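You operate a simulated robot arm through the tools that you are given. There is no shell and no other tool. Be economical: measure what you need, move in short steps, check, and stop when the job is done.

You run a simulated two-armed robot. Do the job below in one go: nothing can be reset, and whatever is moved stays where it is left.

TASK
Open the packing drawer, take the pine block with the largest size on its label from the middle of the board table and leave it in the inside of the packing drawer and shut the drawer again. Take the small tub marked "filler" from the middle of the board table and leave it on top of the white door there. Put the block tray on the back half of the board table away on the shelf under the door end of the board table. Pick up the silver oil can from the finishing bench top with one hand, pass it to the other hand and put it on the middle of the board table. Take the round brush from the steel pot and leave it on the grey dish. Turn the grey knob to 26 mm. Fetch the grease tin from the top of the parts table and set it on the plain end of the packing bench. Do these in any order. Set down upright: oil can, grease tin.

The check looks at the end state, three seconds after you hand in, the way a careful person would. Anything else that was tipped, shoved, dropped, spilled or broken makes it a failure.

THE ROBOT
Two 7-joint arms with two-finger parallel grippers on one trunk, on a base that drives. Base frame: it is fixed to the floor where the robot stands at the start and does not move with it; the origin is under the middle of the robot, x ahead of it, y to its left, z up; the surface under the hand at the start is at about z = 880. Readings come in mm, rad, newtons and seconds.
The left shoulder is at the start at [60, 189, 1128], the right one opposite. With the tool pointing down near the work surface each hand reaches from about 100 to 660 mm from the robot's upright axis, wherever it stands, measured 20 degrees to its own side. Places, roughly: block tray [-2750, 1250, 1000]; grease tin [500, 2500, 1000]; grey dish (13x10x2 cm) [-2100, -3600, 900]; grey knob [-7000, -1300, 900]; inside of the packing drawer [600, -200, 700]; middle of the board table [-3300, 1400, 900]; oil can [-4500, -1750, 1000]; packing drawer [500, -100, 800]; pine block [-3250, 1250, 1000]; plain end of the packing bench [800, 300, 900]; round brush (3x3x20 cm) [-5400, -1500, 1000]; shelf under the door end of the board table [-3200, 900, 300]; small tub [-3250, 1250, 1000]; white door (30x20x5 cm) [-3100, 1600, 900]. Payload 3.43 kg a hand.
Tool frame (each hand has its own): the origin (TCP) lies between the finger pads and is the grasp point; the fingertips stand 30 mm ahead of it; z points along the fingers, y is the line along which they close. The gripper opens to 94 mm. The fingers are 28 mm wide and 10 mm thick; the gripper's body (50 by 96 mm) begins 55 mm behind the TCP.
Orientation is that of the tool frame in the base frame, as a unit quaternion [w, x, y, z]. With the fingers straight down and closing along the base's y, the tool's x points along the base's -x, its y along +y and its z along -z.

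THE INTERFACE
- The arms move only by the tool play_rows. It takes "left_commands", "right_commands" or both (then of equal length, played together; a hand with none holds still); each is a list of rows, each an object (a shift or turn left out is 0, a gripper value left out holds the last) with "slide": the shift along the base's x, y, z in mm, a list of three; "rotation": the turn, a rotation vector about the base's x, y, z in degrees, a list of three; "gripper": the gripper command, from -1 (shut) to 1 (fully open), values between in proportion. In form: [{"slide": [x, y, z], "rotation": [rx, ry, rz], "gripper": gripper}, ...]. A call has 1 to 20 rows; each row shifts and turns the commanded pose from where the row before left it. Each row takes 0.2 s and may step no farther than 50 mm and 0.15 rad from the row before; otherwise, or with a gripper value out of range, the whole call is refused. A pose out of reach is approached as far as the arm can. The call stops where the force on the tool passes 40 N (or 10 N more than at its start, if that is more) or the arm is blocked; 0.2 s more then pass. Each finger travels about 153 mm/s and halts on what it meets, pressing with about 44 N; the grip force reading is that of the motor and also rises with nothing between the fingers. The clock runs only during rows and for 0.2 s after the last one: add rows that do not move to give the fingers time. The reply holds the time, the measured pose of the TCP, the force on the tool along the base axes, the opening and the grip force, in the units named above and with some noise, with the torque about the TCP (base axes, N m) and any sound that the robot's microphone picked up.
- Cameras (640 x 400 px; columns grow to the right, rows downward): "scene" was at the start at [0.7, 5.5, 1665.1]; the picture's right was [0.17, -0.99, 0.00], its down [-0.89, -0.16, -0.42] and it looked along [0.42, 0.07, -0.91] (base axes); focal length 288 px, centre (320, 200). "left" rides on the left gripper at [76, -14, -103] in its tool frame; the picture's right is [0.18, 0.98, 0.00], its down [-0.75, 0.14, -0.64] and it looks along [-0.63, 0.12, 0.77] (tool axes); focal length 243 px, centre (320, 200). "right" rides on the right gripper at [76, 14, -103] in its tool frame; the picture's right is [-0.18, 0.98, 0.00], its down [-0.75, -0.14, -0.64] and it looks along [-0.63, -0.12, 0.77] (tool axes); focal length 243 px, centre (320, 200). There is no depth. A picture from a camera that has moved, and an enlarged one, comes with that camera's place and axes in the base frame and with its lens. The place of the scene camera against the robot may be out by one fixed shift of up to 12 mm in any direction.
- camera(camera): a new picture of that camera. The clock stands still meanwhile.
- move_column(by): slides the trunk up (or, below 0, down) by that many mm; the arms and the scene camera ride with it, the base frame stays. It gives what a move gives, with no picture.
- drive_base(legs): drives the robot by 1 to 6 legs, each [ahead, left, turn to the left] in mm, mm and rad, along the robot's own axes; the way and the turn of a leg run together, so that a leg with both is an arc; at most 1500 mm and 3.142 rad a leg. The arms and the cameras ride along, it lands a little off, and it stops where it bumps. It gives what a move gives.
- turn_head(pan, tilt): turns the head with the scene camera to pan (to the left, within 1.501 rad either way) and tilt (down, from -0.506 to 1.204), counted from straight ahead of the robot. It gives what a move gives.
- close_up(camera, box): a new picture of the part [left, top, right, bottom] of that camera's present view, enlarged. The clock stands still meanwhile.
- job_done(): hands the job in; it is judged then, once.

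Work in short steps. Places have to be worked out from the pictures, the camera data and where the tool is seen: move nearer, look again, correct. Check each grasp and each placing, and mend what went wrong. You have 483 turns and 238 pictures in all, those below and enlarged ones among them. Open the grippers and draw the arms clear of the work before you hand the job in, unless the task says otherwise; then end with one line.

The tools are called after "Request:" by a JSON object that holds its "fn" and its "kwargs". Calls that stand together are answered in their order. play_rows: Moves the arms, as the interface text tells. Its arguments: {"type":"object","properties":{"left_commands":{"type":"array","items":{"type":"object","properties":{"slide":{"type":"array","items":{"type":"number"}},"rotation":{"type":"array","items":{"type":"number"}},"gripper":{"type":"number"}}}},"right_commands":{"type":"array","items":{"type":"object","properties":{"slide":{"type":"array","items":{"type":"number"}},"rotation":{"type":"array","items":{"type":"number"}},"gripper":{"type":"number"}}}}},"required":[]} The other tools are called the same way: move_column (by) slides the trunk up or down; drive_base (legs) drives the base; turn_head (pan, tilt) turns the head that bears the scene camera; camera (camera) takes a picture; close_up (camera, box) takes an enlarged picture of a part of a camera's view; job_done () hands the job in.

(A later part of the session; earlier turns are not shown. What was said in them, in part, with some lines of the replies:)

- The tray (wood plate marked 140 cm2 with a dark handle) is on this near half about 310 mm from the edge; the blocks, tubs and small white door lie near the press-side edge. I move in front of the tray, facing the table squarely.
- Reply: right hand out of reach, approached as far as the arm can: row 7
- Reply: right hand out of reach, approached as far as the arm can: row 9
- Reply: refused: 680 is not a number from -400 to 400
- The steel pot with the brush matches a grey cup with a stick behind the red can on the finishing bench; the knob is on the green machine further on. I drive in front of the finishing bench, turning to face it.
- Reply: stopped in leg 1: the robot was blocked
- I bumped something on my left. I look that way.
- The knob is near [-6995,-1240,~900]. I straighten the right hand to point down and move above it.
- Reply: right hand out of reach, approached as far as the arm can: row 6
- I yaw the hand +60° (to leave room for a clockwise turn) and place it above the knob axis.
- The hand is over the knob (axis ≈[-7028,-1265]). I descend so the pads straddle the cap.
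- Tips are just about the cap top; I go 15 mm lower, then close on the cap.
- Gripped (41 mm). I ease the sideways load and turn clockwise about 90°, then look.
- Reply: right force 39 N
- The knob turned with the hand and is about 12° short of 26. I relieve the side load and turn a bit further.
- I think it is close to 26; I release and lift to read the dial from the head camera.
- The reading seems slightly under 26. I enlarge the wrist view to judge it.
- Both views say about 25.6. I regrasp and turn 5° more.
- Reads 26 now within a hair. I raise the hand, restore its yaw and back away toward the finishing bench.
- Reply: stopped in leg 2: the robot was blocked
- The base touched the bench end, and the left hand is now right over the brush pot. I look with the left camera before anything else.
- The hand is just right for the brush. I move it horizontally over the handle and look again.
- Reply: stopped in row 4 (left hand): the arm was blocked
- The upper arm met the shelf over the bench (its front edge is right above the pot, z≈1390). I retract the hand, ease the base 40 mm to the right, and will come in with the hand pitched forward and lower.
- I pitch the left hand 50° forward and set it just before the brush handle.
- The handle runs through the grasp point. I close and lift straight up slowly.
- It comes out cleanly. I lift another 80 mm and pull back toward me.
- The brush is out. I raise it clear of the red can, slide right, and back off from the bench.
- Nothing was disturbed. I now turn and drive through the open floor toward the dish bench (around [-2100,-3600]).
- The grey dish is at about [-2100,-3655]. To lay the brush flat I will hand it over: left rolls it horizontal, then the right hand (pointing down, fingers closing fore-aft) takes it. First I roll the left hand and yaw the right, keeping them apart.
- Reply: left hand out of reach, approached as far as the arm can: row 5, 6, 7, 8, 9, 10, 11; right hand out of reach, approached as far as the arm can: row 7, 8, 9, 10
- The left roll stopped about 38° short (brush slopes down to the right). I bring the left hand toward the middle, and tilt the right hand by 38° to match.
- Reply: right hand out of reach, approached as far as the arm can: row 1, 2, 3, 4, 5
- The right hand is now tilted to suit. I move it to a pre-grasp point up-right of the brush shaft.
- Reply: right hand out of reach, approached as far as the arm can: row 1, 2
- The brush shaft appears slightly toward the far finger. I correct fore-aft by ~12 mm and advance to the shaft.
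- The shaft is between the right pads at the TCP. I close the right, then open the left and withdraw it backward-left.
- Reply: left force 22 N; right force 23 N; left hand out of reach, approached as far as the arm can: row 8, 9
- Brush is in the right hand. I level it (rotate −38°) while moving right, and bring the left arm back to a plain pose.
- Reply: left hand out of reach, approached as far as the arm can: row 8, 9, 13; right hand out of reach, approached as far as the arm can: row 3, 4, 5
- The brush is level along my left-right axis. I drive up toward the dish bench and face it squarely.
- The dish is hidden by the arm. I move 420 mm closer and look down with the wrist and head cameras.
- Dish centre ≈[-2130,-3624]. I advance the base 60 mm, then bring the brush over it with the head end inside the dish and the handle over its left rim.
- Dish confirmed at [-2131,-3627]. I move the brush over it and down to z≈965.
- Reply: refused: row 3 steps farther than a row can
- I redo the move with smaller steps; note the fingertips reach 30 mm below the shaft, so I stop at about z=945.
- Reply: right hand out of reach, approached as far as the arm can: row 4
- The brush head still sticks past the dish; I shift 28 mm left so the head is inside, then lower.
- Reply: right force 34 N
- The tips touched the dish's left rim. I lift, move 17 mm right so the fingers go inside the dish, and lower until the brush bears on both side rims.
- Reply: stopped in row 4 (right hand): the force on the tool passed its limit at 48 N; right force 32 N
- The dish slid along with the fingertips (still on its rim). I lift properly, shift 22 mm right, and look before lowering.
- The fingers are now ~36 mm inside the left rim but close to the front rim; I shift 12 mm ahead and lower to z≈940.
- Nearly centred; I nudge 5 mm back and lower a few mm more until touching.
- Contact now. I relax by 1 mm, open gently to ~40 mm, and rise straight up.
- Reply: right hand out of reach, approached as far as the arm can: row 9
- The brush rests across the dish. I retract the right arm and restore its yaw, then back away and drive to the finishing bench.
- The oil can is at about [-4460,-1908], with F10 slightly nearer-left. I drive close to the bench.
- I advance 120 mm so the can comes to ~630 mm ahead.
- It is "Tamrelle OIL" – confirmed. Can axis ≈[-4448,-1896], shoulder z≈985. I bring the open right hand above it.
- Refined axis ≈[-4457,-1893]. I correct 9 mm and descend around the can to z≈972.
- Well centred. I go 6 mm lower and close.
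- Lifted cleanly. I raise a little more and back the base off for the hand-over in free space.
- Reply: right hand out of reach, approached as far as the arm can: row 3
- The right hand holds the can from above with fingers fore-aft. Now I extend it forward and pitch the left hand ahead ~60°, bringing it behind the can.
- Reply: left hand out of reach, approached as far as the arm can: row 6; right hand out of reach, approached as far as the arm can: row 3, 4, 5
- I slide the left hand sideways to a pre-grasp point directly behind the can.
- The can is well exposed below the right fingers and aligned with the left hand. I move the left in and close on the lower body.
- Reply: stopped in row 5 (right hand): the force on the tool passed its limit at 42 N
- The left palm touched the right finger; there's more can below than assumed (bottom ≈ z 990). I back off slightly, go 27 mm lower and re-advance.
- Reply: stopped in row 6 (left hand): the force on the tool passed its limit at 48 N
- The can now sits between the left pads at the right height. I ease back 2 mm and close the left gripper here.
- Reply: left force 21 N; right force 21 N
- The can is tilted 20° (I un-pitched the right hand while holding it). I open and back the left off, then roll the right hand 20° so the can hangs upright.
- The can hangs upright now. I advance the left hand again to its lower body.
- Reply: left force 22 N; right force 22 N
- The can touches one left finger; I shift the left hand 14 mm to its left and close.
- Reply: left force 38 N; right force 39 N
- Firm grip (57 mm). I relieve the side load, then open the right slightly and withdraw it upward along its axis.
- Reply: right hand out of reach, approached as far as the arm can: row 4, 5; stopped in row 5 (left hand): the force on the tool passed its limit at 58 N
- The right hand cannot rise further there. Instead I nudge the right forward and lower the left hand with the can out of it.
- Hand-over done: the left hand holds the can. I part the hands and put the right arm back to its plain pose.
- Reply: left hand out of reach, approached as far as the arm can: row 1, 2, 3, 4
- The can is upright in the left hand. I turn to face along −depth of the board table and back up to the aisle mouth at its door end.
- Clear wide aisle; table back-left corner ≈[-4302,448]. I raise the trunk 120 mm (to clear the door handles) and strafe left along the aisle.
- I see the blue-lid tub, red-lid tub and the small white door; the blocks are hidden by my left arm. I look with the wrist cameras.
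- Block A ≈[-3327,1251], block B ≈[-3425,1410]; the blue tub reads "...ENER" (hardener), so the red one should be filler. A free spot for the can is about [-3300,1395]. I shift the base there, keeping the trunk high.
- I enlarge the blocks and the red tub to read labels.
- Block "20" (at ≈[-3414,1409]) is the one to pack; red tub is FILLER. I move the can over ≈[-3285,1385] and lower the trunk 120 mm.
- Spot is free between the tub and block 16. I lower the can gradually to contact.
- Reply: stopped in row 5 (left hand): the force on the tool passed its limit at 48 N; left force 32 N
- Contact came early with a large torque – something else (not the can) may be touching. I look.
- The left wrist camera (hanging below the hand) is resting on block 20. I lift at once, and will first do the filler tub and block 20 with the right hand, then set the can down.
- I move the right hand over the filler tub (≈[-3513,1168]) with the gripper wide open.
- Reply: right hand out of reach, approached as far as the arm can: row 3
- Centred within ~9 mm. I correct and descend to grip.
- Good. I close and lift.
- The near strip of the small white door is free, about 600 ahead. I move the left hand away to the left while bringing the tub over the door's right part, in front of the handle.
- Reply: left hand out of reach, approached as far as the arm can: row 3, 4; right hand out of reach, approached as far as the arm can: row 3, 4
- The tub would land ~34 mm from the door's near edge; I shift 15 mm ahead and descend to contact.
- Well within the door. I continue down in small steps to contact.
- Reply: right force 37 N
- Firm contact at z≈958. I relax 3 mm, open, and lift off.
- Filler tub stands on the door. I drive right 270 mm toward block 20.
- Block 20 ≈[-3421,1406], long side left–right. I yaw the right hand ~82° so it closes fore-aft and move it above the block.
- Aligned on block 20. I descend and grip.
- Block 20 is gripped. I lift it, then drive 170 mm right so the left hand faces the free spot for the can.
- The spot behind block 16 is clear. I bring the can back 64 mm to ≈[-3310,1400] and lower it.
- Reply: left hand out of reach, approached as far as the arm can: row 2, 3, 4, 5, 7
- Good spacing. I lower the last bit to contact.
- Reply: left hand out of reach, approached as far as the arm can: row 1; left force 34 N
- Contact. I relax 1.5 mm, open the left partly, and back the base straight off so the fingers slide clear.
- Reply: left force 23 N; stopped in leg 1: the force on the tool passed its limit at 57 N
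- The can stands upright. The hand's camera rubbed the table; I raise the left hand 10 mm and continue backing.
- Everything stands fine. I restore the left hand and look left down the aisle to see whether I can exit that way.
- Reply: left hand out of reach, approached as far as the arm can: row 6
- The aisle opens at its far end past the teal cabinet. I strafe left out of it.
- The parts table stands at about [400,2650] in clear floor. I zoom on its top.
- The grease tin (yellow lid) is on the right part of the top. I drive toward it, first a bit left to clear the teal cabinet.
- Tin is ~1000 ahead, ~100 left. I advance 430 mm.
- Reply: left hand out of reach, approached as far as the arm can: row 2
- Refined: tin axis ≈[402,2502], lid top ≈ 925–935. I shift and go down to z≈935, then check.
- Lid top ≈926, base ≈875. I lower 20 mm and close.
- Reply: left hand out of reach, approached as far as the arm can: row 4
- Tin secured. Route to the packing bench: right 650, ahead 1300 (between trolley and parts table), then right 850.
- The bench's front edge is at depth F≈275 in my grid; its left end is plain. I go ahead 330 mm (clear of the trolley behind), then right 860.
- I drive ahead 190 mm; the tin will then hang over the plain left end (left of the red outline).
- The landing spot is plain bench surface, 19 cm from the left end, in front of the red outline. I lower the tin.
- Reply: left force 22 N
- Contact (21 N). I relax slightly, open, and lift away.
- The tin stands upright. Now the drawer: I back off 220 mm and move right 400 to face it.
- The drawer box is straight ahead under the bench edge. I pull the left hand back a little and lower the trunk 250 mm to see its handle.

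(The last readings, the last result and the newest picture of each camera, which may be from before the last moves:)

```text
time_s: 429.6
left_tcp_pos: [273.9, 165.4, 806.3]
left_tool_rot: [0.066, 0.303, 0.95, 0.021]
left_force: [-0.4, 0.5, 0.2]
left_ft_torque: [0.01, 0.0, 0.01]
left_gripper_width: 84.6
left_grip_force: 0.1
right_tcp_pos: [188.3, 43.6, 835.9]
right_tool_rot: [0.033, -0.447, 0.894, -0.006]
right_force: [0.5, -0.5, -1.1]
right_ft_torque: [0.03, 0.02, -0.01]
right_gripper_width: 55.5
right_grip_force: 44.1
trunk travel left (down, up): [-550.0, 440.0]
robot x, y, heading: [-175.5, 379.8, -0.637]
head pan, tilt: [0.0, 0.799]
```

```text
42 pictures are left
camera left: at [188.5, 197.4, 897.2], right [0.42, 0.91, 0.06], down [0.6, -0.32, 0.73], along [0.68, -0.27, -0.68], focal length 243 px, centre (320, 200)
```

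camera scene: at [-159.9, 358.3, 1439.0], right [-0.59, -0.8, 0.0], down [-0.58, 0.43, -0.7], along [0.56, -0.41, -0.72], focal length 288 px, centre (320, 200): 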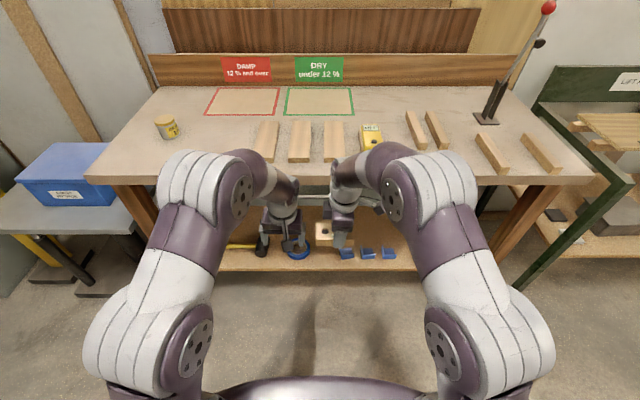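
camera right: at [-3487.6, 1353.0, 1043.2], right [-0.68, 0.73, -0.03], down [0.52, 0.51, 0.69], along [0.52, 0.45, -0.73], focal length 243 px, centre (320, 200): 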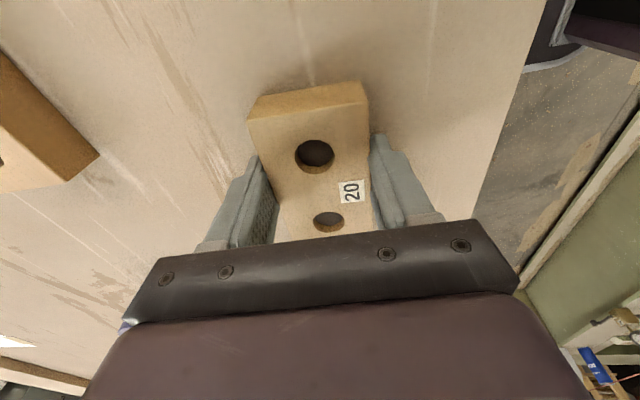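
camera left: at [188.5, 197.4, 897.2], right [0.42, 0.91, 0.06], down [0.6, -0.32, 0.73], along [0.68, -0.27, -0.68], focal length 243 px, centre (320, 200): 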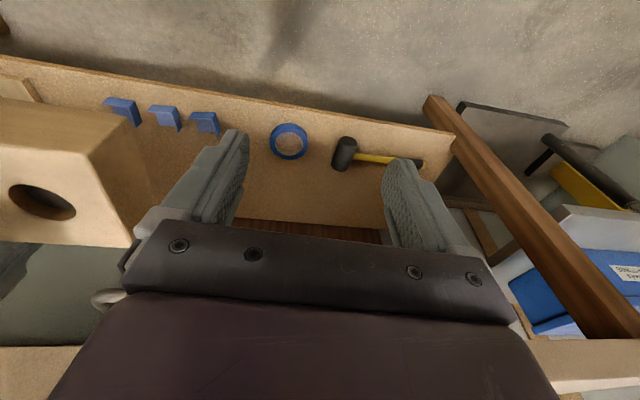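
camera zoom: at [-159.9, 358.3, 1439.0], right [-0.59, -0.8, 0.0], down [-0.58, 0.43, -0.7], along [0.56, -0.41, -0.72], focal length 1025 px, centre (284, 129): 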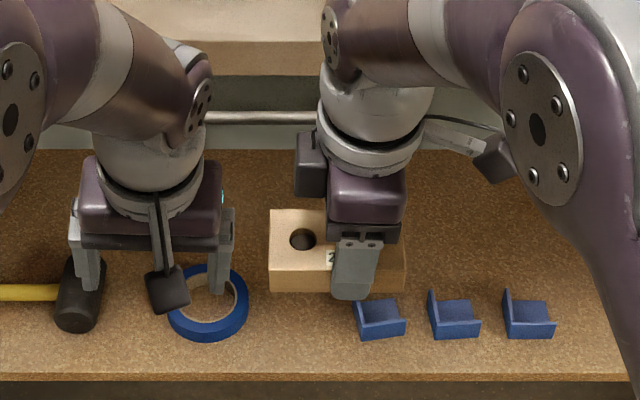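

The handle is a horizontal bar just under the bench edge (≈[348,-10,800]). I shift right 100 mm, then turn the left hand to close vertically: yaw −90°, then pitch 65° forward.

Request:
{"fn": "drive_base", "kwargs": {"legs": [[0, -100, 0]]}}

Request:
{"fn": "play_rows", "kwargs": {"left_commands": [{"rotation": [0, 0, -8.2], "gripper": 0.2}, {"rotation": [0, 0, -8.2]}, {"rotation": [0, 0, -8.2]}, {"rotation": [0, 0, -8.2]}, {"rotation": [0, 0, -8.2]}, {"rotation": [0, 0, -8.2]}, {"rotation": [0, 0, -8.2]}, {"rotation": [0, 0, -8.2]}, {"rotation": [0, 0, -8.2]}, {"rotation": [0, 0, -8.2]}, {"rotation": [0, 0, -8]}, {"slide": [0, 0, 0]}]}}

Request:
{"fn": "play_rows", "kwargs": {"left_commands": [{"slide": [8, -6, 3], "rotation": [-4.2, -5.6, 0]}, {"slide": [8, -6, 3], "rotation": [-4.2, -5.6, 0]}, {"slide": [8, -6, 3], "rotation": [-4.2, -5.6, 0]}, {"slide": [8, -6, 3], "rotation": [-4.2, -5.6, 0]}, {"slide": [8, -6, 3], "rotation": [-4.2, -5.6, 0]}, {"slide": [8, -6, 3], "rotation": [-4.2, -5.6, 0]}, {"slide": [8, -6, 3], "rotation": [-4.2, -5.6, 0]}, {"slide": [8, -6, 3], "rotation": [-4.2, -5.6, 0]}, {"slide": [8, -6, 0]}, {"slide": [0, 0, 0]}]}}

Request:
{"fn": "camera", "kwargs": {"camera": "left"}}

Request:
{"fn": "camera", "kwargs": {"camera": "scene"}}

```text
time_s: 430.8
left_tcp_pos: [214.1, 84.8, 807.1]
left_tool_rot: [0.066, 0.304, 0.95, 0.021]
left_force: [-0.3, 0.3, 0.4]
left_ft_torque: [0.04, 0.02, -0.03]
left_gripper_width: 84.7
left_grip_force: 0.0
right_tcp_pos: [130.0, -38.3, 833.9]
right_tool_rot: [0.033, -0.447, 0.894, -0.007]
right_force: [0.2, -1.0, -0.6]
right_ft_torque: [0.01, -0.03, 0.01]
right_gripper_width: 55.3
right_grip_force: 43.8
trunk travel left (down, up): [-550.0, 440.0]
robot x, y, heading: [-237.9, 294.1, -0.631]
head pan, tilt: [0.0, 0.799]
```

```text
time_s: 433.4
left_tcp_pos: [215.3, 83.8, 806.4]
left_tool_rot: [0.061, 0.887, 0.456, -0.032]
left_force: [-0.1, 0.7, 0.4]
left_ft_torque: [-0.02, -0.01, 0.0]
left_gripper_width: 56.4
left_grip_force: 0.1
right_tcp_pos: [130.9, -35.8, 834.6]
right_tool_rot: [0.032, -0.447, 0.894, -0.008]
right_force: [0.2, -0.7, -0.7]
right_ft_torque: [-0.01, 0.04, 0.0]
right_gripper_width: 55.6
right_grip_force: 43.6
trunk travel left (down, up): [-550.0, 440.0]
robot x, y, heading: [-235.7, 294.9, -0.631]
head pan, tilt: [0.0, 0.799]
```

```text
time_s: 435.6
left_tcp_pos: [287.2, 30.5, 830.8]
left_tool_rot: [0.475, 0.778, 0.371, 0.176]
left_force: [-0.2, 0.1, 0.9]
left_ft_torque: [0.01, 0.0, -0.06]
left_gripper_width: 56.5
left_grip_force: 0.1
right_tcp_pos: [130.1, -36.6, 834.6]
right_tool_rot: [0.033, -0.448, 0.893, -0.007]
right_force: [0.2, 0.2, -1.1]
right_ft_torque: [0.0, 0.02, -0.02]
right_gripper_width: 55.6
right_grip_force: 43.4
trunk travel left (down, up): [-550.0, 440.0]
robot x, y, heading: [-234.6, 294.3, -0.635]
head pan, tilt: [0.0, 0.799]
```

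```text
41 pictures are left
camera left: at [265.5, 154.3, 861.1], right [0.53, -0.13, 0.84], down [-0.84, -0.21, 0.49], along [0.11, -0.97, -0.22], focal length 243 px, centre (320, 200)
```

left: 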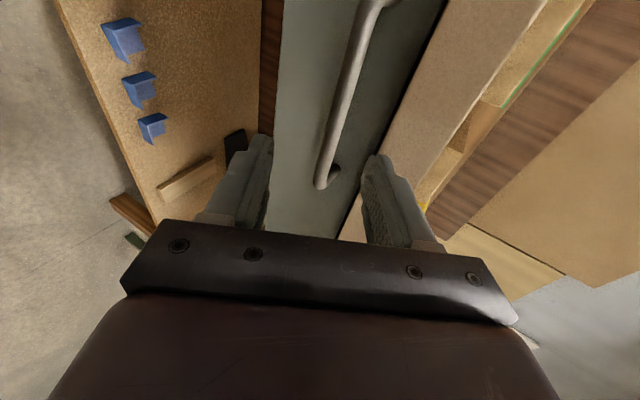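

```text
40 pictures are left
camera scene: at [-219.6, 277.9, 1439.0], right [-0.59, -0.8, 0.0], down [-0.58, 0.43, -0.7], along [0.56, -0.41, -0.72], focal length 288 px, centre (320, 200)
```

scene: 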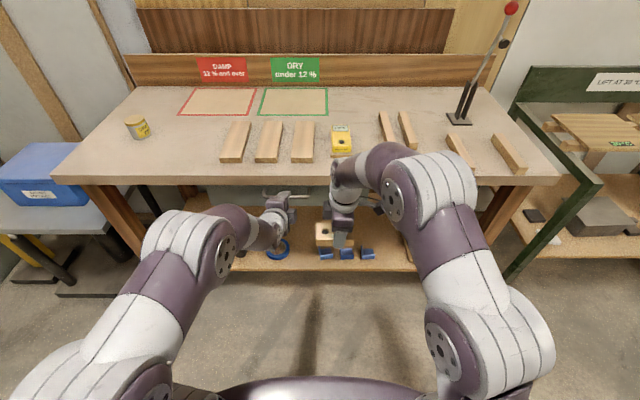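

The bar lies where computed: [308,-65]–[385,45], z≈805. I advance the left hand so the pads straddle its middle.

Request:
{"fn": "play_rows", "kwargs": {"left_commands": [{"slide": [13, -9, -5]}, {"slide": [13, -9, -6]}, {"slide": [13, -9, -6]}, {"slide": [12, -8, -5]}, {"slide": [0, 0, 0]}]}}

Request:
{"fn": "camera", "kwargs": {"camera": "left"}}

```text
time_s: 436.8
left_tcp_pos: [334.1, -2.2, 811.4]
left_tool_rot: [0.476, 0.777, 0.372, 0.175]
left_force: [-27.3, 18.1, 5.7]
left_ft_torque: [-0.33, -0.62, 0.2]
left_gripper_width: 50.4
left_grip_force: 0.1
right_tcp_pos: [126.2, -33.6, 837.6]
right_tool_rot: [0.034, -0.448, 0.893, -0.009]
right_force: [0.5, -0.9, -0.6]
right_ft_torque: [0.02, 0.0, -0.01]
right_gripper_width: 55.3
right_grip_force: 43.9
trunk travel left (down, up): [-550.0, 440.0]
robot x, y, heading: [-237.1, 296.4, -0.632]
head pan, tilt: [0.0, 0.799]
```

```text
39 pictures are left
camera left: at [313.2, 121.8, 841.1], right [0.52, -0.13, 0.84], down [-0.84, -0.21, 0.49], along [0.11, -0.97, -0.22], focal length 243 px, centre (320, 200)
```

left: 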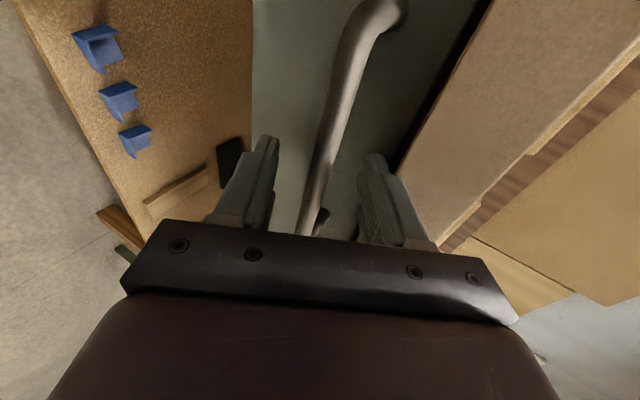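

The bar is between the pads and the tips just touch the drawer front. I ease back and close.

Request:
{"fn": "play_rows", "kwargs": {"left_commands": [{"slide": [-4, 3, 0]}, {"gripper": -1}, {"gripper": -1}, {"gripper": -1}, {"slide": [0, 0, 0]}]}}

```text
time_s: 438.0
left_tcp_pos: [334.1, -1.2, 810.0]
left_tool_rot: [0.477, 0.777, 0.372, 0.176]
left_force: [3.4, 0.3, 7.0]
left_ft_torque: [0.76, -0.63, -0.14]
left_gripper_width: 13.2
left_grip_force: 44.9
right_tcp_pos: [130.0, -37.0, 835.5]
right_tool_rot: [0.034, -0.448, 0.894, -0.007]
right_force: [0.5, -0.3, 0.3]
right_ft_torque: [0.01, 0.01, 0.0]
right_gripper_width: 55.8
right_grip_force: 44.0
trunk travel left (down, up): [-550.0, 440.0]
robot x, y, heading: [-240.1, 298.5, -0.637]
head pan, tilt: [0.0, 0.799]
```

Handle gripped (13 mm). I raise the right hand with the block out of the drawer's way, then pull the drawer by the arm.

Request:
{"fn": "play_rows", "kwargs": {"right_commands": [{"slide": [0, 0, 25]}, {"slide": [0, 0, 25]}, {"slide": [0, 0, 25]}, {"slide": [0, 0, 20]}, {"slide": [0, 0, 0]}]}}

Request:
{"fn": "play_rows", "kwargs": {"left_commands": [{"slide": [-8, 6, 0]}, {"slide": [-8, 6, 0]}, {"slide": [-10, 7.5, 0]}, {"slide": [-12, 9, 0]}, {"slide": [-12, 9, 0]}, {"slide": [-12, 9, 0]}, {"slide": [-12, 9, 0]}, {"slide": [-12, 9, 0]}, {"slide": [0, 0, 0]}]}}

Request:
{"fn": "camera", "kwargs": {"camera": "scene"}}

```text
time_s: 439.2
left_tcp_pos: [333.8, -0.3, 811.4]
left_tool_rot: [0.477, 0.777, 0.372, 0.176]
left_force: [4.3, 2.1, 13.5]
left_ft_torque: [0.78, -0.66, -0.11]
left_gripper_width: 12.7
left_grip_force: 45.5
right_tcp_pos: [122.8, -33.5, 922.0]
right_tool_rot: [0.033, -0.447, 0.894, -0.008]
right_force: [0.7, 0.1, -1.7]
right_ft_torque: [0.0, 0.0, 0.0]
right_gripper_width: 55.6
right_grip_force: 44.0
right hand out of reach, approached as far as the arm can: row 4
trunk travel left (down, up): [-550.0, 440.0]
robot x, y, heading: [-236.4, 294.1, -0.635]
head pan, tilt: [0.0, 0.799]
```

```text
time_s: 441.2
left_tcp_pos: [245.3, 65.2, 809.2]
left_tool_rot: [0.477, 0.777, 0.372, 0.176]
left_force: [2.5, 5.9, 23.7]
left_ft_torque: [0.82, -0.78, -0.6]
left_gripper_width: 12.5
left_grip_force: 44.5
right_tcp_pos: [123.6, -33.7, 921.3]
right_tool_rot: [0.034, -0.448, 0.893, -0.009]
right_force: [-0.6, 0.1, -1.3]
right_ft_torque: [0.01, 0.0, -0.03]
right_gripper_width: 55.9
right_grip_force: 44.2
trunk travel left (down, up): [-550.0, 440.0]
robot x, y, heading: [-235.5, 294.0, -0.638]
head pan, tilt: [0.0, 0.799]
```

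```text
38 pictures are left
camera scene: at [-221.9, 279.8, 1439.2], right [-0.59, -0.8, 0.0], down [-0.58, 0.42, -0.7], along [0.56, -0.41, -0.72], focal length 288 px, centre (320, 200)
```

scene: 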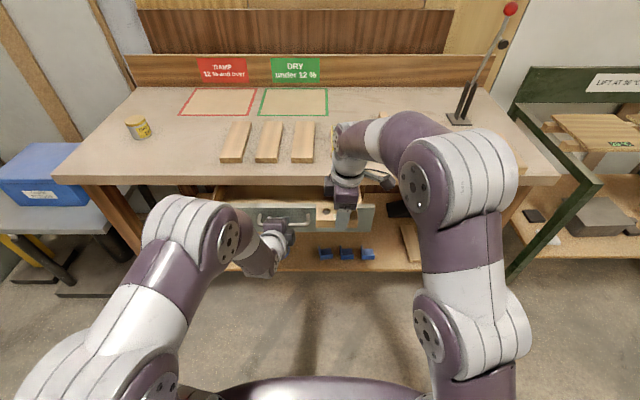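

The drawer slides. I relieve the vertical load and pull further by backing the base 120 mm.

Request:
{"fn": "play_rows", "kwargs": {"left_commands": [{"slide": [0, 0, 2]}, {"slide": [0, 0, 0]}]}}

Request:
{"fn": "drive_base", "kwargs": {"legs": [[-60, 0, 0], [-60, 0, 0]]}}

Request:
{"fn": "camera", "kwargs": {"camera": "scene"}}

```text
time_s: 441.8
left_tcp_pos: [245.5, 64.9, 810.7]
left_tool_rot: [0.474, 0.778, 0.372, 0.175]
left_force: [3.2, 7.0, 10.4]
left_ft_torque: [1.0, -0.8, -0.12]
left_gripper_width: 12.6
left_grip_force: 44.8
right_tcp_pos: [122.8, -34.0, 920.3]
right_tool_rot: [0.033, -0.448, 0.893, -0.007]
right_force: [-1.2, 0.2, -1.1]
right_ft_torque: [-0.03, 0.0, 0.05]
right_gripper_width: 55.6
right_grip_force: 44.3
trunk travel left (down, up): [-550.0, 440.0]
robot x, y, heading: [-239.4, 296.4, -0.637]
head pan, tilt: [0.0, 0.799]
```

```text
time_s: 443.3
left_tcp_pos: [147.8, 137.0, 809.5]
left_tool_rot: [0.475, 0.777, 0.373, 0.175]
left_force: [6.7, 7.8, -3.0]
left_ft_torque: [0.88, -0.62, -0.34]
left_gripper_width: 12.7
left_grip_force: 45.1
right_tcp_pos: [27.1, 37.5, 920.2]
right_tool_rot: [0.032, -0.448, 0.893, -0.008]
right_force: [-0.2, 0.4, -0.5]
right_ft_torque: [-0.06, -0.04, -0.03]
right_gripper_width: 55.7
right_grip_force: 44.2
trunk travel left (down, up): [-550.0, 440.0]
robot x, y, heading: [-333.3, 364.4, -0.635]
head pan, tilt: [0.0, 0.799]
```

```text
37 pictures are left
camera scene: at [-316.2, 350.9, 1438.9], right [-0.59, -0.8, 0.0], down [-0.58, 0.42, -0.7], along [0.56, -0.41, -0.72], focal length 288 px, centre (320, 200)
```

scene: 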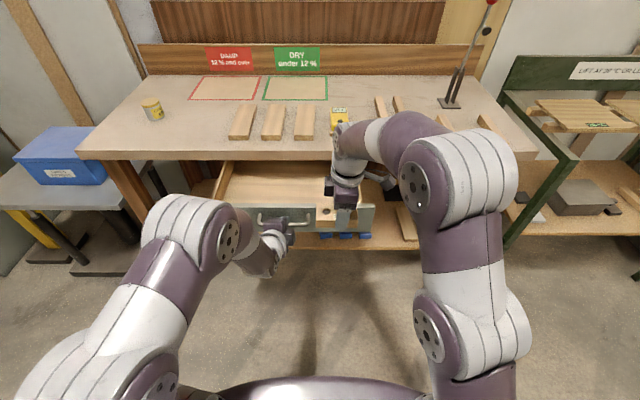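

The drawer is open ~230 mm. Holding it with the left, I bring the right hand with block 20 over the opening.

Request:
{"fn": "play_rows", "kwargs": {"right_commands": [{"slide": [21, -16, 0]}, {"slide": [21, -16, 0]}, {"slide": [21, -16, 0]}, {"slide": [21, -16, 0]}, {"slide": [21, -15, 0]}, {"slide": [20, -15, 0]}, {"slide": [0, 0, 0]}]}}

Request:
{"fn": "camera", "kwargs": {"camera": "scene"}}

Request:
{"fn": "camera", "kwargs": {"camera": "right"}}

```text
time_s: 444.5
left_tcp_pos: [150.6, 136.6, 810.2]
left_tool_rot: [0.474, 0.779, 0.372, 0.175]
left_force: [1.2, 5.1, 5.9]
left_ft_torque: [0.93, -0.66, -1.07]
left_gripper_width: 12.6
left_grip_force: 45.6
right_tcp_pos: [74.0, -13.8, 871.8]
right_tool_rot: [0.038, -0.449, 0.893, -0.013]
right_force: [-0.4, -0.8, 7.5]
right_ft_torque: [-0.36, 0.07, 0.02]
right_gripper_width: 55.5
right_grip_force: 44.1
right hand out of reach, approached as far as the arm can: row 1, 2, 3, 4, 5
trunk travel left (down, up): [-550.0, 440.0]
robot x, y, heading: [-330.5, 364.6, -0.639]
head pan, tilt: [0.0, 0.799]
stopped in row 5 (right hand): the force on the tool passed its limit at 54 N (the readings are from after the stop); the commanded pose is now the measured one
```

```text
36 pictures are left
camera scene: at [-317.0, 350.6, 1439.2], right [-0.59, -0.8, 0.0], down [-0.58, 0.42, -0.7], along [0.56, -0.41, -0.72], focal length 288 px, centre (320, 200)
```

scene: 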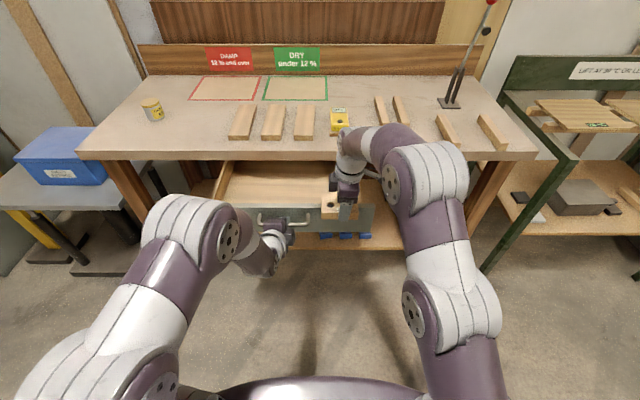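

```text
35 pictures are left
camera right: at [10.0, -65.9, 967.1], right [-0.68, 0.74, -0.05], down [0.51, 0.51, 0.69], along [0.53, 0.44, -0.72], focal length 243 px, centre (320, 200)
```

right: 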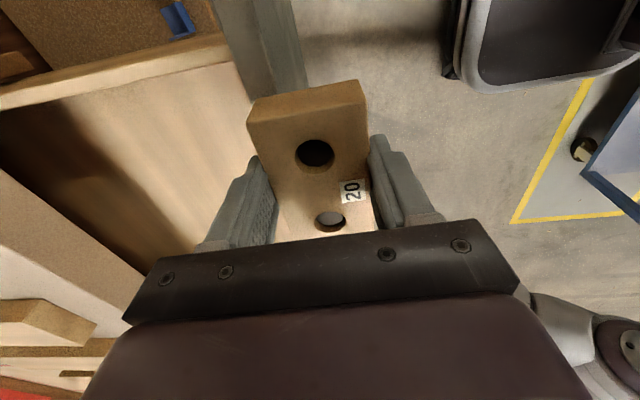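

The right arm is at its height limit here, and the block touched the drawer front. I pull the right back, release the handle, and raise the trunk 200 mm for better reach.

Request:
{"fn": "play_rows", "kwargs": {"right_commands": [{"slide": [-16, 12, 6]}, {"slide": [-16, 12, 10]}, {"slide": [-10, 8, 10]}, {"slide": [0, 0, 0]}]}}

Request:
{"fn": "play_rows", "kwargs": {"left_commands": [{"gripper": 0.2}, {"gripper": 0.2}, {"gripper": 0.2}, {"slide": [-10, 7, 5]}, {"slide": [-16, 12, 8]}, {"slide": [-10, 7, 10]}, {"slide": [0, 0, 0]}]}}

Request:
{"fn": "camera", "kwargs": {"camera": "scene"}}

```text
time_s: 445.5
left_tcp_pos: [150.0, 136.4, 810.4]
left_tool_rot: [0.475, 0.777, 0.374, 0.175]
left_force: [4.6, 6.2, 12.4]
left_ft_torque: [0.93, -0.83, -0.38]
left_gripper_width: 12.2
left_grip_force: 44.7
right_tcp_pos: [32.6, 18.0, 896.0]
right_tool_rot: [0.036, -0.449, 0.893, -0.012]
right_force: [0.1, 1.0, -2.3]
right_ft_torque: [-0.02, 0.01, 0.04]
right_gripper_width: 55.5
right_grip_force: 44.1
trunk travel left (down, up): [-550.0, 440.0]
robot x, y, heading: [-336.4, 365.5, -0.633]
head pan, tilt: [0.0, 0.799]
```

```text
time_s: 447.1
left_tcp_pos: [113.5, 162.2, 832.3]
left_tool_rot: [0.473, 0.779, 0.373, 0.175]
left_force: [-0.4, 0.2, -0.7]
left_ft_torque: [0.0, 0.01, 0.05]
left_gripper_width: 56.6
left_grip_force: 0.1
right_tcp_pos: [32.6, 16.4, 893.7]
right_tool_rot: [0.038, -0.448, 0.893, -0.011]
right_force: [0.0, 0.4, -1.7]
right_ft_torque: [0.0, 0.0, 0.0]
right_gripper_width: 55.8
right_grip_force: 44.7
trunk travel left (down, up): [-550.0, 440.0]
robot x, y, heading: [-334.4, 368.0, -0.632]
head pan, tilt: [0.0, 0.799]
```

```text
34 pictures are left
camera scene: at [-315.9, 349.0, 1439.0], right [-0.59, -0.8, 0.0], down [-0.58, 0.43, -0.7], along [0.56, -0.41, -0.72], focal length 288 px, centre (320, 200)
```

scene: 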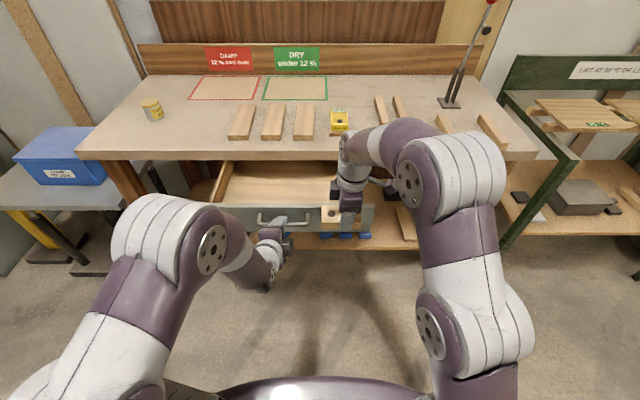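

Drawer stays open and is free. I raise the trunk 200 mm and move the base 100 mm ahead.

Request:
{"fn": "move_column", "kwargs": {"by": 200}}

Request:
{"fn": "drive_base", "kwargs": {"legs": [[100, 0, 0]]}}

Request:
{"fn": "camera", "kwargs": {"camera": "scene"}}

Request:
{"fn": "camera", "kwargs": {"camera": "right"}}

```text
time_s: 449.2
left_tcp_pos: [113.4, 161.8, 1033.2]
left_tool_rot: [0.473, 0.779, 0.373, 0.175]
left_force: [-0.2, -0.4, -0.1]
left_ft_torque: [0.01, -0.03, 0.01]
left_gripper_width: 56.6
left_grip_force: 0.1
right_tcp_pos: [32.0, 16.4, 1094.2]
right_tool_rot: [0.037, -0.448, 0.893, -0.012]
right_force: [-0.3, 0.0, -0.9]
right_ft_torque: [-0.02, 0.01, 0.01]
right_gripper_width: 55.7
right_grip_force: 44.3
trunk travel left (down, up): [-750.0, 240.0]
robot x, y, heading: [-337.8, 368.1, -0.636]
head pan, tilt: [0.0, 0.799]
```

```text
time_s: 450.4
left_tcp_pos: [193.8, 102.8, 1033.1]
left_tool_rot: [0.474, 0.778, 0.373, 0.175]
left_force: [0.5, 0.1, 0.0]
left_ft_torque: [0.02, 0.0, 0.03]
left_gripper_width: 56.4
left_grip_force: 0.0
right_tcp_pos: [112.3, -43.7, 1095.1]
right_tool_rot: [0.037, -0.447, 0.894, -0.011]
right_force: [-0.5, -0.8, -1.3]
right_ft_torque: [0.01, 0.04, 0.01]
right_gripper_width: 55.4
right_grip_force: 43.8
trunk travel left (down, up): [-750.0, 240.0]
robot x, y, heading: [-249.5, 308.2, -0.637]
head pan, tilt: [0.0, 0.799]
```

```text
33 pictures are left
camera scene: at [-235.9, 289.9, 1639.0], right [-0.59, -0.8, 0.0], down [-0.58, 0.43, -0.7], along [0.56, -0.41, -0.72], focal length 288 px, centre (320, 200)
```

scene: 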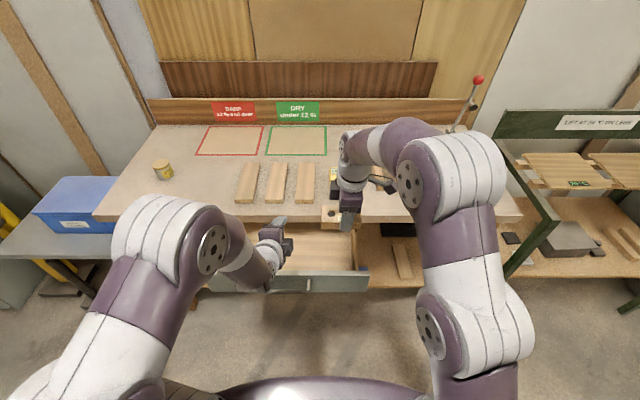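

```text
32 pictures are left
camera right: at [47.5, -95.1, 1190.8], right [-0.68, 0.74, -0.04], down [0.51, 0.51, 0.69], along [0.53, 0.44, -0.72], focal length 243 px, centre (320, 200)
```

right: 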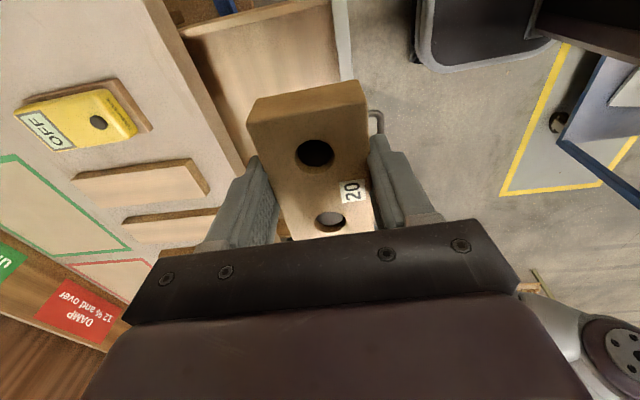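

From above I see the open drawer interior. I move the left hand aside, centre the block over the opening (rel. F≈565), and lower to z≈850.

Request:
{"fn": "play_rows", "kwargs": {"left_commands": [{"slide": [20, 27, 0]}, {"slide": [20, 27, 0]}, {"slide": [20, 27, 0]}, {"slide": [0, 0, 0]}, {"slide": [0, 0, 0]}, {"slide": [0, 0, 0]}, {"slide": [0, 0, 0]}, {"slide": [0, 0, 0]}, {"slide": [0, 0, 0]}, {"slide": [0, 0, 0]}], "right_commands": [{"slide": [0, 0, 0]}, {"slide": [27, 0, 0]}, {"slide": [27, 0, 0]}, {"slide": [27, 0, -20]}, {"slide": [0, 0, -45]}, {"slide": [0, 0, -45]}, {"slide": [0, 0, -45]}, {"slide": [0, 0, -45]}, {"slide": [0, 0, -30]}, {"slide": [0, 0, 0]}]}}

Request:
{"fn": "camera", "kwargs": {"camera": "right"}}

Request:
{"fn": "camera", "kwargs": {"camera": "scene"}}

```text
time_s: 452.6
left_tcp_pos: [252.3, 183.3, 1032.7]
left_tool_rot: [0.472, 0.779, 0.374, 0.176]
left_force: [0.2, 0.4, -0.8]
left_ft_torque: [-0.03, -0.01, 0.02]
left_gripper_width: 56.4
left_grip_force: 0.0
right_tcp_pos: [177.7, -36.2, 848.2]
right_tool_rot: [0.037, -0.448, 0.893, -0.012]
right_force: [0.0, 0.4, -0.4]
right_ft_torque: [-0.01, 0.01, -0.01]
right_gripper_width: 55.4
right_grip_force: 44.1
right hand out of reach, approached as far as the arm can: row 3, 4
trunk travel left (down, up): [-750.0, 240.0]
robot x, y, heading: [-252.6, 309.7, -0.636]
head pan, tilt: [0.0, 0.799]
```

```text
31 pictures are left
camera right: at [113.4, -88.1, 944.1], right [-0.68, 0.74, -0.04], down [0.51, 0.51, 0.69], along [0.53, 0.44, -0.72], focal length 243 px, centre (320, 200)
```

right: 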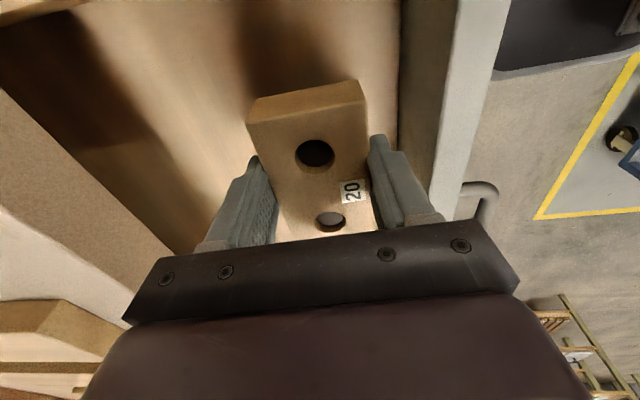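

```text
30 pictures are left
camera scene: at [-236.3, 290.3, 1639.0], right [-0.59, -0.8, 0.0], down [-0.58, 0.43, -0.7], along [0.56, -0.41, -0.72], focal length 288 px, centre (320, 200)
```

scene: 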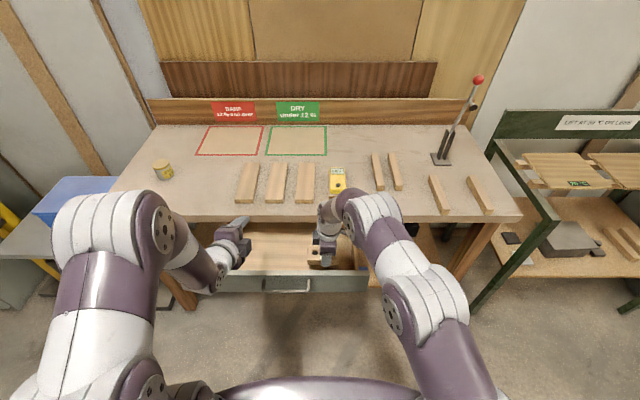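

The block is inside the drawer opening. I lower until it meets the drawer floor.

Request:
{"fn": "play_rows", "kwargs": {"right_commands": [{"slide": [0, 0, -20]}, {"slide": [0, 0, -15]}, {"slide": [0, 0, -10]}, {"slide": [0, 0, -8]}, {"slide": [0, 0, -6]}, {"slide": [0, 0, -5]}, {"slide": [0, 0, -4]}, {"slide": [0, 0, -4]}, {"slide": [0, 0, 0]}]}}

```text
time_s: 454.6
left_tcp_pos: [251.0, 184.5, 1033.3]
left_tool_rot: [0.474, 0.778, 0.373, 0.176]
left_force: [-0.3, -0.2, 0.2]
left_ft_torque: [-0.03, -0.02, 0.04]
left_gripper_width: 56.1
left_grip_force: 0.0
right_tcp_pos: [178.0, -35.8, 780.7]
right_tool_rot: [0.039, -0.448, 0.893, -0.014]
right_force: [-0.6, -3.5, 17.5]
right_ft_torque: [-0.42, 0.84, 0.17]
right_gripper_width: 55.7
right_grip_force: 44.0
trunk travel left (down, up): [-750.0, 240.0]
robot x, y, heading: [-253.7, 305.7, -0.638]
head pan, tilt: [0.0, 0.799]
```

Contact with the floor. I open and lift out.

Request:
{"fn": "play_rows", "kwargs": {"right_commands": [{"slide": [0, 0, 2]}, {"gripper": 0.45}, {"gripper": 0.45}, {"gripper": 0.45}, {"slide": [0, 0, 25]}, {"slide": [0, 0, 45]}, {"slide": [0, 0, 45]}, {"slide": [0, 0, 45]}, {"slide": [0, 0, 45]}, {"slide": [-20, 15, 20]}, {"slide": [0, 0, 0]}]}}

Request:
{"fn": "camera", "kwargs": {"camera": "right"}}

```text
time_s: 457.0
left_tcp_pos: [252.5, 183.3, 1032.8]
left_tool_rot: [0.474, 0.778, 0.373, 0.175]
left_force: [0.3, 0.4, -0.1]
left_ft_torque: [0.02, -0.01, 0.0]
left_gripper_width: 56.4
left_grip_force: 0.1
right_tcp_pos: [157.4, -21.8, 1003.7]
right_tool_rot: [0.037, -0.448, 0.893, -0.011]
right_force: [0.2, 0.4, -1.1]
right_ft_torque: [-0.02, 0.04, 0.0]
right_gripper_width: 67.9
right_grip_force: 0.1
trunk travel left (down, up): [-750.0, 240.0]
robot x, y, heading: [-253.2, 307.9, -0.632]
head pan, tilt: [0.0, 0.799]
```

```text
29 pictures are left
camera right: at [93.2, -74.4, 1100.8], right [-0.68, 0.74, -0.04], down [0.51, 0.51, 0.69], along [0.53, 0.44, -0.72], focal length 243 px, centre (320, 200)
```

right: 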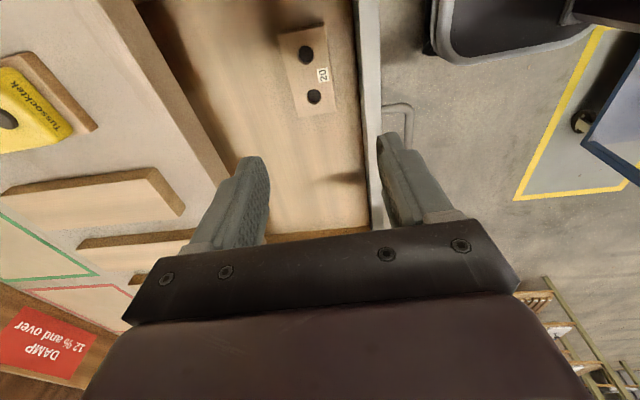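

Block 20 lies flat in the drawer. I back 110 mm, then lower the left hand in front of the handle (straddling it) to push the drawer shut.

Request:
{"fn": "drive_base", "kwargs": {"legs": [[-110, 0, 0]]}}

Request:
{"fn": "play_rows", "kwargs": {"left_commands": [{"slide": [-19, -25, -20]}, {"slide": [-19, -26, -30]}, {"slide": [-19, -26, -30]}, {"slide": [0, 0, -45]}, {"slide": [0, 0, -45]}, {"slide": [0, 0, -30]}, {"slide": [0, 0, 0]}]}}

Request:
{"fn": "camera", "kwargs": {"camera": "left"}}

Request:
{"fn": "camera", "kwargs": {"camera": "scene"}}

```text
time_s: 458.2
left_tcp_pos: [164.0, 248.2, 1032.9]
left_tool_rot: [0.473, 0.779, 0.372, 0.175]
left_force: [0.5, -0.3, -0.6]
left_ft_torque: [0.0, -0.03, -0.03]
left_gripper_width: 56.3
left_grip_force: 0.0
right_tcp_pos: [68.4, 43.1, 1005.0]
right_tool_rot: [0.037, -0.447, 0.894, -0.012]
right_force: [0.2, 0.7, 1.0]
right_ft_torque: [0.01, -0.01, 0.05]
right_gripper_width: 68.5
right_grip_force: 0.1
trunk travel left (down, up): [-750.0, 240.0]
robot x, y, heading: [-340.3, 374.4, -0.636]
head pan, tilt: [0.0, 0.799]
```

```text
time_s: 459.8
left_tcp_pos: [106.1, 170.0, 834.0]
left_tool_rot: [0.473, 0.779, 0.373, 0.175]
left_force: [0.6, 0.7, -0.9]
left_ft_torque: [-0.01, 0.03, 0.01]
left_gripper_width: 56.2
left_grip_force: 0.1
right_tcp_pos: [69.6, 43.4, 1004.8]
right_tool_rot: [0.037, -0.447, 0.894, -0.012]
right_force: [-0.3, 0.7, -0.1]
right_ft_torque: [0.01, -0.04, 0.03]
right_gripper_width: 68.2
right_grip_force: 0.2
trunk travel left (down, up): [-750.0, 240.0]
robot x, y, heading: [-343.7, 374.7, -0.635]
head pan, tilt: [0.0, 0.799]
```

```text
28 pictures are left
camera left: at [85.5, 293.6, 863.9], right [0.53, -0.13, 0.84], down [-0.84, -0.21, 0.5], along [0.11, -0.97, -0.22], focal length 243 px, centre (320, 200)
```

left: 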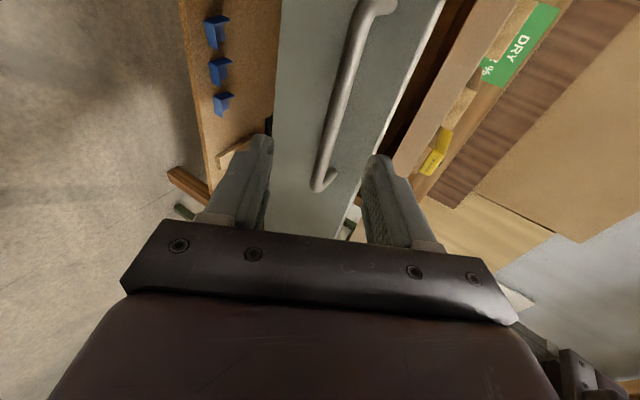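

```text
27 pictures are left
camera scene: at [-324.1, 355.3, 1639.0], right [-0.59, -0.8, 0.0], down [-0.58, 0.43, -0.7], along [0.56, -0.41, -0.72], focal length 288 px, centre (320, 200)
```

scene: 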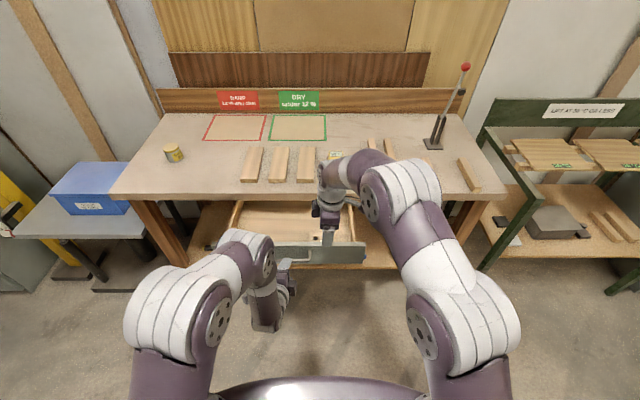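

The left hand is placed relative to the handle exactly as before. I move in to straddle the bar, then push by driving ahead.

Request:
{"fn": "play_rows", "kwargs": {"left_commands": [{"slide": [12, -8, -5]}, {"slide": [12, -8, -5]}, {"slide": [12, -8, -6]}, {"slide": [11, -9, -5]}, {"slide": [0, 0, 0]}]}}

Request:
{"fn": "drive_base", "kwargs": {"legs": [[60, 0, 0], [60, 0, 0]]}}

Request:
{"fn": "camera", "kwargs": {"camera": "scene"}}

```text
time_s: 461.0
left_tcp_pos: [153.5, 137.4, 811.3]
left_tool_rot: [0.473, 0.779, 0.373, 0.174]
left_force: [0.2, 0.1, 0.2]
left_ft_torque: [0.02, 0.01, 0.0]
left_gripper_width: 56.2
left_grip_force: 0.1
right_tcp_pos: [68.7, 43.1, 1004.5]
right_tool_rot: [0.037, -0.447, 0.894, -0.011]
right_force: [-0.4, -0.9, 0.3]
right_ft_torque: [0.01, 0.02, -0.01]
right_gripper_width: 67.8
right_grip_force: 0.1
trunk travel left (down, up): [-750.0, 240.0]
robot x, y, heading: [-342.4, 370.7, -0.64]
head pan, tilt: [0.0, 0.799]
```

```text
time_s: 462.5
left_tcp_pos: [250.1, 67.1, 811.1]
left_tool_rot: [0.473, 0.778, 0.373, 0.175]
left_force: [0.1, -0.9, -0.8]
left_ft_torque: [0.01, 0.05, 0.01]
left_gripper_width: 56.4
left_grip_force: 0.3
right_tcp_pos: [165.7, -28.3, 1005.5]
right_tool_rot: [0.036, -0.447, 0.893, -0.011]
right_force: [-0.2, -0.1, -0.1]
right_ft_torque: [0.02, 0.02, 0.02]
right_gripper_width: 68.5
right_grip_force: 0.1
trunk travel left (down, up): [-750.0, 240.0]
robot x, y, heading: [-242.8, 302.5, -0.632]
head pan, tilt: [0.0, 0.799]
```

```text
26 pictures are left
camera scene: at [-226.9, 283.3, 1639.0], right [-0.59, -0.8, 0.0], down [-0.58, 0.43, -0.7], along [0.56, -0.41, -0.72], focal length 288 px, centre (320, 200)
```

scene: 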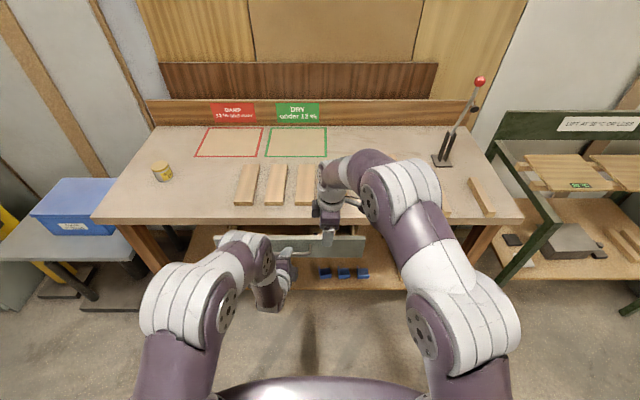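

It is closing. I push the remaining ~110 mm with the arm.

Request:
{"fn": "play_rows", "kwargs": {"left_commands": [{"slide": [12, -9, 0]}, {"slide": [12, -9, 0]}, {"slide": [12, -9, 0]}, {"slide": [12, -9, 0]}, {"slide": [12, -9, 0]}, {"slide": [12, -9, 0]}, {"slide": [8, -6, 0]}, {"slide": [6, -4.5, 0]}, {"slide": [4, -3, 0]}, {"slide": [0, 0, 0]}]}}

Request:
{"fn": "camera", "kwargs": {"camera": "scene"}}

```text
time_s: 464.7
left_tcp_pos: [335.2, 2.2, 811.2]
left_tool_rot: [0.473, 0.779, 0.373, 0.174]
left_force: [-19.3, 12.2, 2.3]
left_ft_torque: [-0.25, -0.37, 0.19]
left_gripper_width: 51.0
left_grip_force: 0.2
right_tcp_pos: [164.8, -26.4, 1007.0]
right_tool_rot: [0.038, -0.447, 0.894, -0.014]
right_force: [-0.3, -0.3, -0.5]
right_ft_torque: [-0.01, 0.03, 0.02]
right_gripper_width: 68.1
right_grip_force: 0.1
trunk travel left (down, up): [-750.0, 240.0]
robot x, y, heading: [-243.4, 302.6, -0.63]
head pan, tilt: [0.0, 0.799]
```

```text
25 pictures are left
camera scene: at [-231.3, 286.3, 1639.1], right [-0.59, -0.8, 0.0], down [-0.57, 0.42, -0.7], along [0.56, -0.42, -0.71], focal length 288 px, centre (320, 200)
```

scene: 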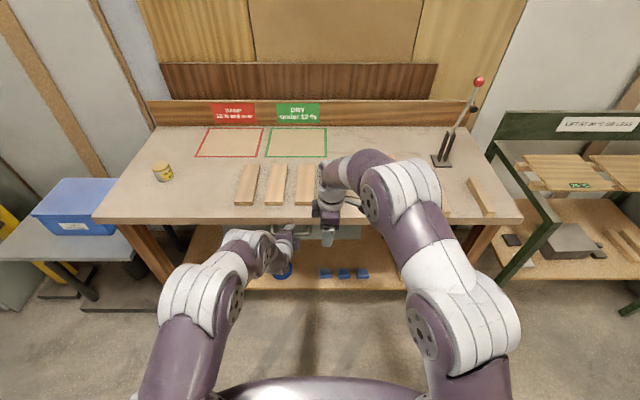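

Almost exactly the original closed position. I press a few mm more, then withdraw.

Request:
{"fn": "play_rows", "kwargs": {"left_commands": [{"slide": [2.4, -1.8, 0]}, {"slide": [1.6, -1.2, 0]}, {"slide": [0, 0, 0]}]}}

Request:
{"fn": "play_rows", "kwargs": {"left_commands": [{"slide": [-12, 9, 6]}, {"slide": [-14, 10, 7]}, {"slide": [-20, 15, 8]}, {"slide": [-24, 18, 0]}, {"slide": [-24, 18, 0]}, {"slide": [0, 0, 0]}]}}

Request:
{"fn": "drive_base", "kwargs": {"legs": [[-110, 0, 0]]}}

Request:
{"fn": "camera", "kwargs": {"camera": "scene"}}

Request:
{"fn": "camera", "kwargs": {"camera": "left"}}

```text
time_s: 465.3
left_tcp_pos: [335.3, 2.2, 809.6]
left_tool_rot: [0.47, 0.781, 0.373, 0.174]
left_force: [-24.5, 15.8, 11.0]
left_ft_torque: [-0.46, -0.79, 0.23]
left_gripper_width: 52.8
left_grip_force: 0.0
right_tcp_pos: [161.2, -24.0, 1005.6]
right_tool_rot: [0.039, -0.448, 0.893, -0.014]
right_force: [0.3, -0.6, 0.7]
right_ft_torque: [-0.02, 0.0, -0.02]
right_gripper_width: 67.8
right_grip_force: 0.0
trunk travel left (down, up): [-750.0, 240.0]
robot x, y, heading: [-245.6, 304.8, -0.64]
head pan, tilt: [0.0, 0.799]
stopped in row 2 (left hand): the force on the tool passed its limit at 42 N (the readings are from after the stop); the commanded pose is now the measured one
```

```text
time_s: 466.7
left_tcp_pos: [247.2, 67.9, 828.6]
left_tool_rot: [0.471, 0.781, 0.373, 0.173]
left_force: [-0.3, -0.3, -0.2]
left_ft_torque: [0.01, -0.02, 0.01]
left_gripper_width: 56.4
left_grip_force: 0.1
right_tcp_pos: [166.1, -28.5, 1003.0]
right_tool_rot: [0.036, -0.447, 0.894, -0.012]
right_force: [-0.1, 0.2, 0.3]
right_ft_torque: [-0.01, 0.03, 0.0]
right_gripper_width: 68.3
right_grip_force: 0.1
trunk travel left (down, up): [-750.0, 240.0]
robot x, y, heading: [-246.3, 301.3, -0.636]
head pan, tilt: [0.0, 0.799]
```

```text
time_s: 467.9
left_tcp_pos: [161.3, 131.2, 828.8]
left_tool_rot: [0.47, 0.781, 0.373, 0.174]
left_force: [0.1, -0.1, 0.9]
left_ft_torque: [0.02, 0.01, -0.04]
left_gripper_width: 56.2
left_grip_force: 0.1
right_tcp_pos: [78.8, 36.4, 1005.0]
right_tool_rot: [0.038, -0.448, 0.893, -0.01]
right_force: [0.1, -0.5, 0.5]
right_ft_torque: [-0.01, 0.0, 0.02]
right_gripper_width: 67.9
right_grip_force: 0.1
trunk travel left (down, up): [-750.0, 240.0]
robot x, y, heading: [-331.8, 364.6, -0.64]
head pan, tilt: [0.0, 0.799]
```

```text
24 pictures are left
camera scene: at [-314.4, 348.0, 1639.0], right [-0.59, -0.8, 0.0], down [-0.58, 0.43, -0.7], along [0.56, -0.41, -0.72], focal length 288 px, centre (320, 200)
```

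scene: 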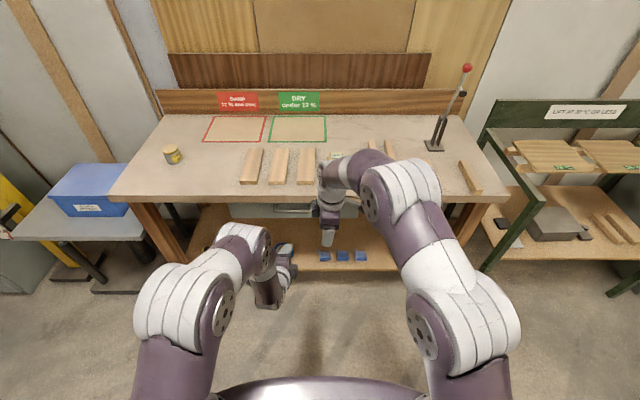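

```text
23 pictures are left
camera left: at [139.8, 254.6, 860.8], right [0.53, -0.14, 0.83], down [-0.84, -0.21, 0.5], along [0.11, -0.97, -0.23], focal length 243 px, centre (320, 200)
```

left: 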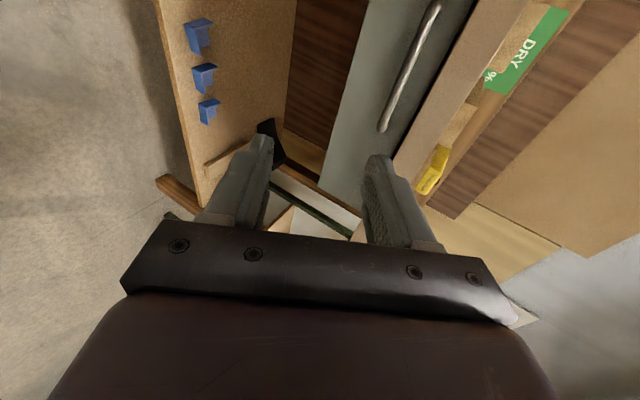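

The drawer is fully shut and the tin stands upright. I open both grippers fully, pull the left hand a bit further away, and hand in.

Request:
{"fn": "play_rows", "kwargs": {"left_commands": [{"gripper": 1}, {"gripper": 1}, {"slide": [0, 0, 0]}], "right_commands": [{"gripper": 1, "slide": [-8, 6, 0]}, {"gripper": 1, "slide": [-8, 6, 0]}, {"slide": [0, 0, 0]}]}}

Request:
{"fn": "job_done", "kwargs": {}}

```text
time_s: 468.7
left_tcp_pos: [162.0, 131.7, 829.0]
left_tool_rot: [0.471, 0.781, 0.372, 0.174]
left_force: [-0.6, -0.2, -0.1]
left_ft_torque: [0.0, -0.02, 0.0]
left_gripper_width: 94.1
left_grip_force: 0.1
right_tcp_pos: [64.0, 48.1, 1004.6]
right_tool_rot: [0.036, -0.447, 0.894, -0.011]
right_force: [0.1, 0.6, -0.4]
right_ft_torque: [0.0, 0.01, -0.02]
right_gripper_width: 94.0
right_grip_force: 0.0
trunk travel left (down, up): [-750.0, 240.0]
robot x, y, heading: [-332.7, 364.6, -0.638]
head pan, tilt: [0.0, 0.799]
```

```text
The job is handed in.
```

All seven jobs are done and handed in; the knob reads within about 0.2 mm of 26, the grey dish slid about 2–3 cm while I set the brush on it, and the base was stopped once beside the clamp rack and once by the finishing bench, with no damage seen on the bench but no second look at the rack.
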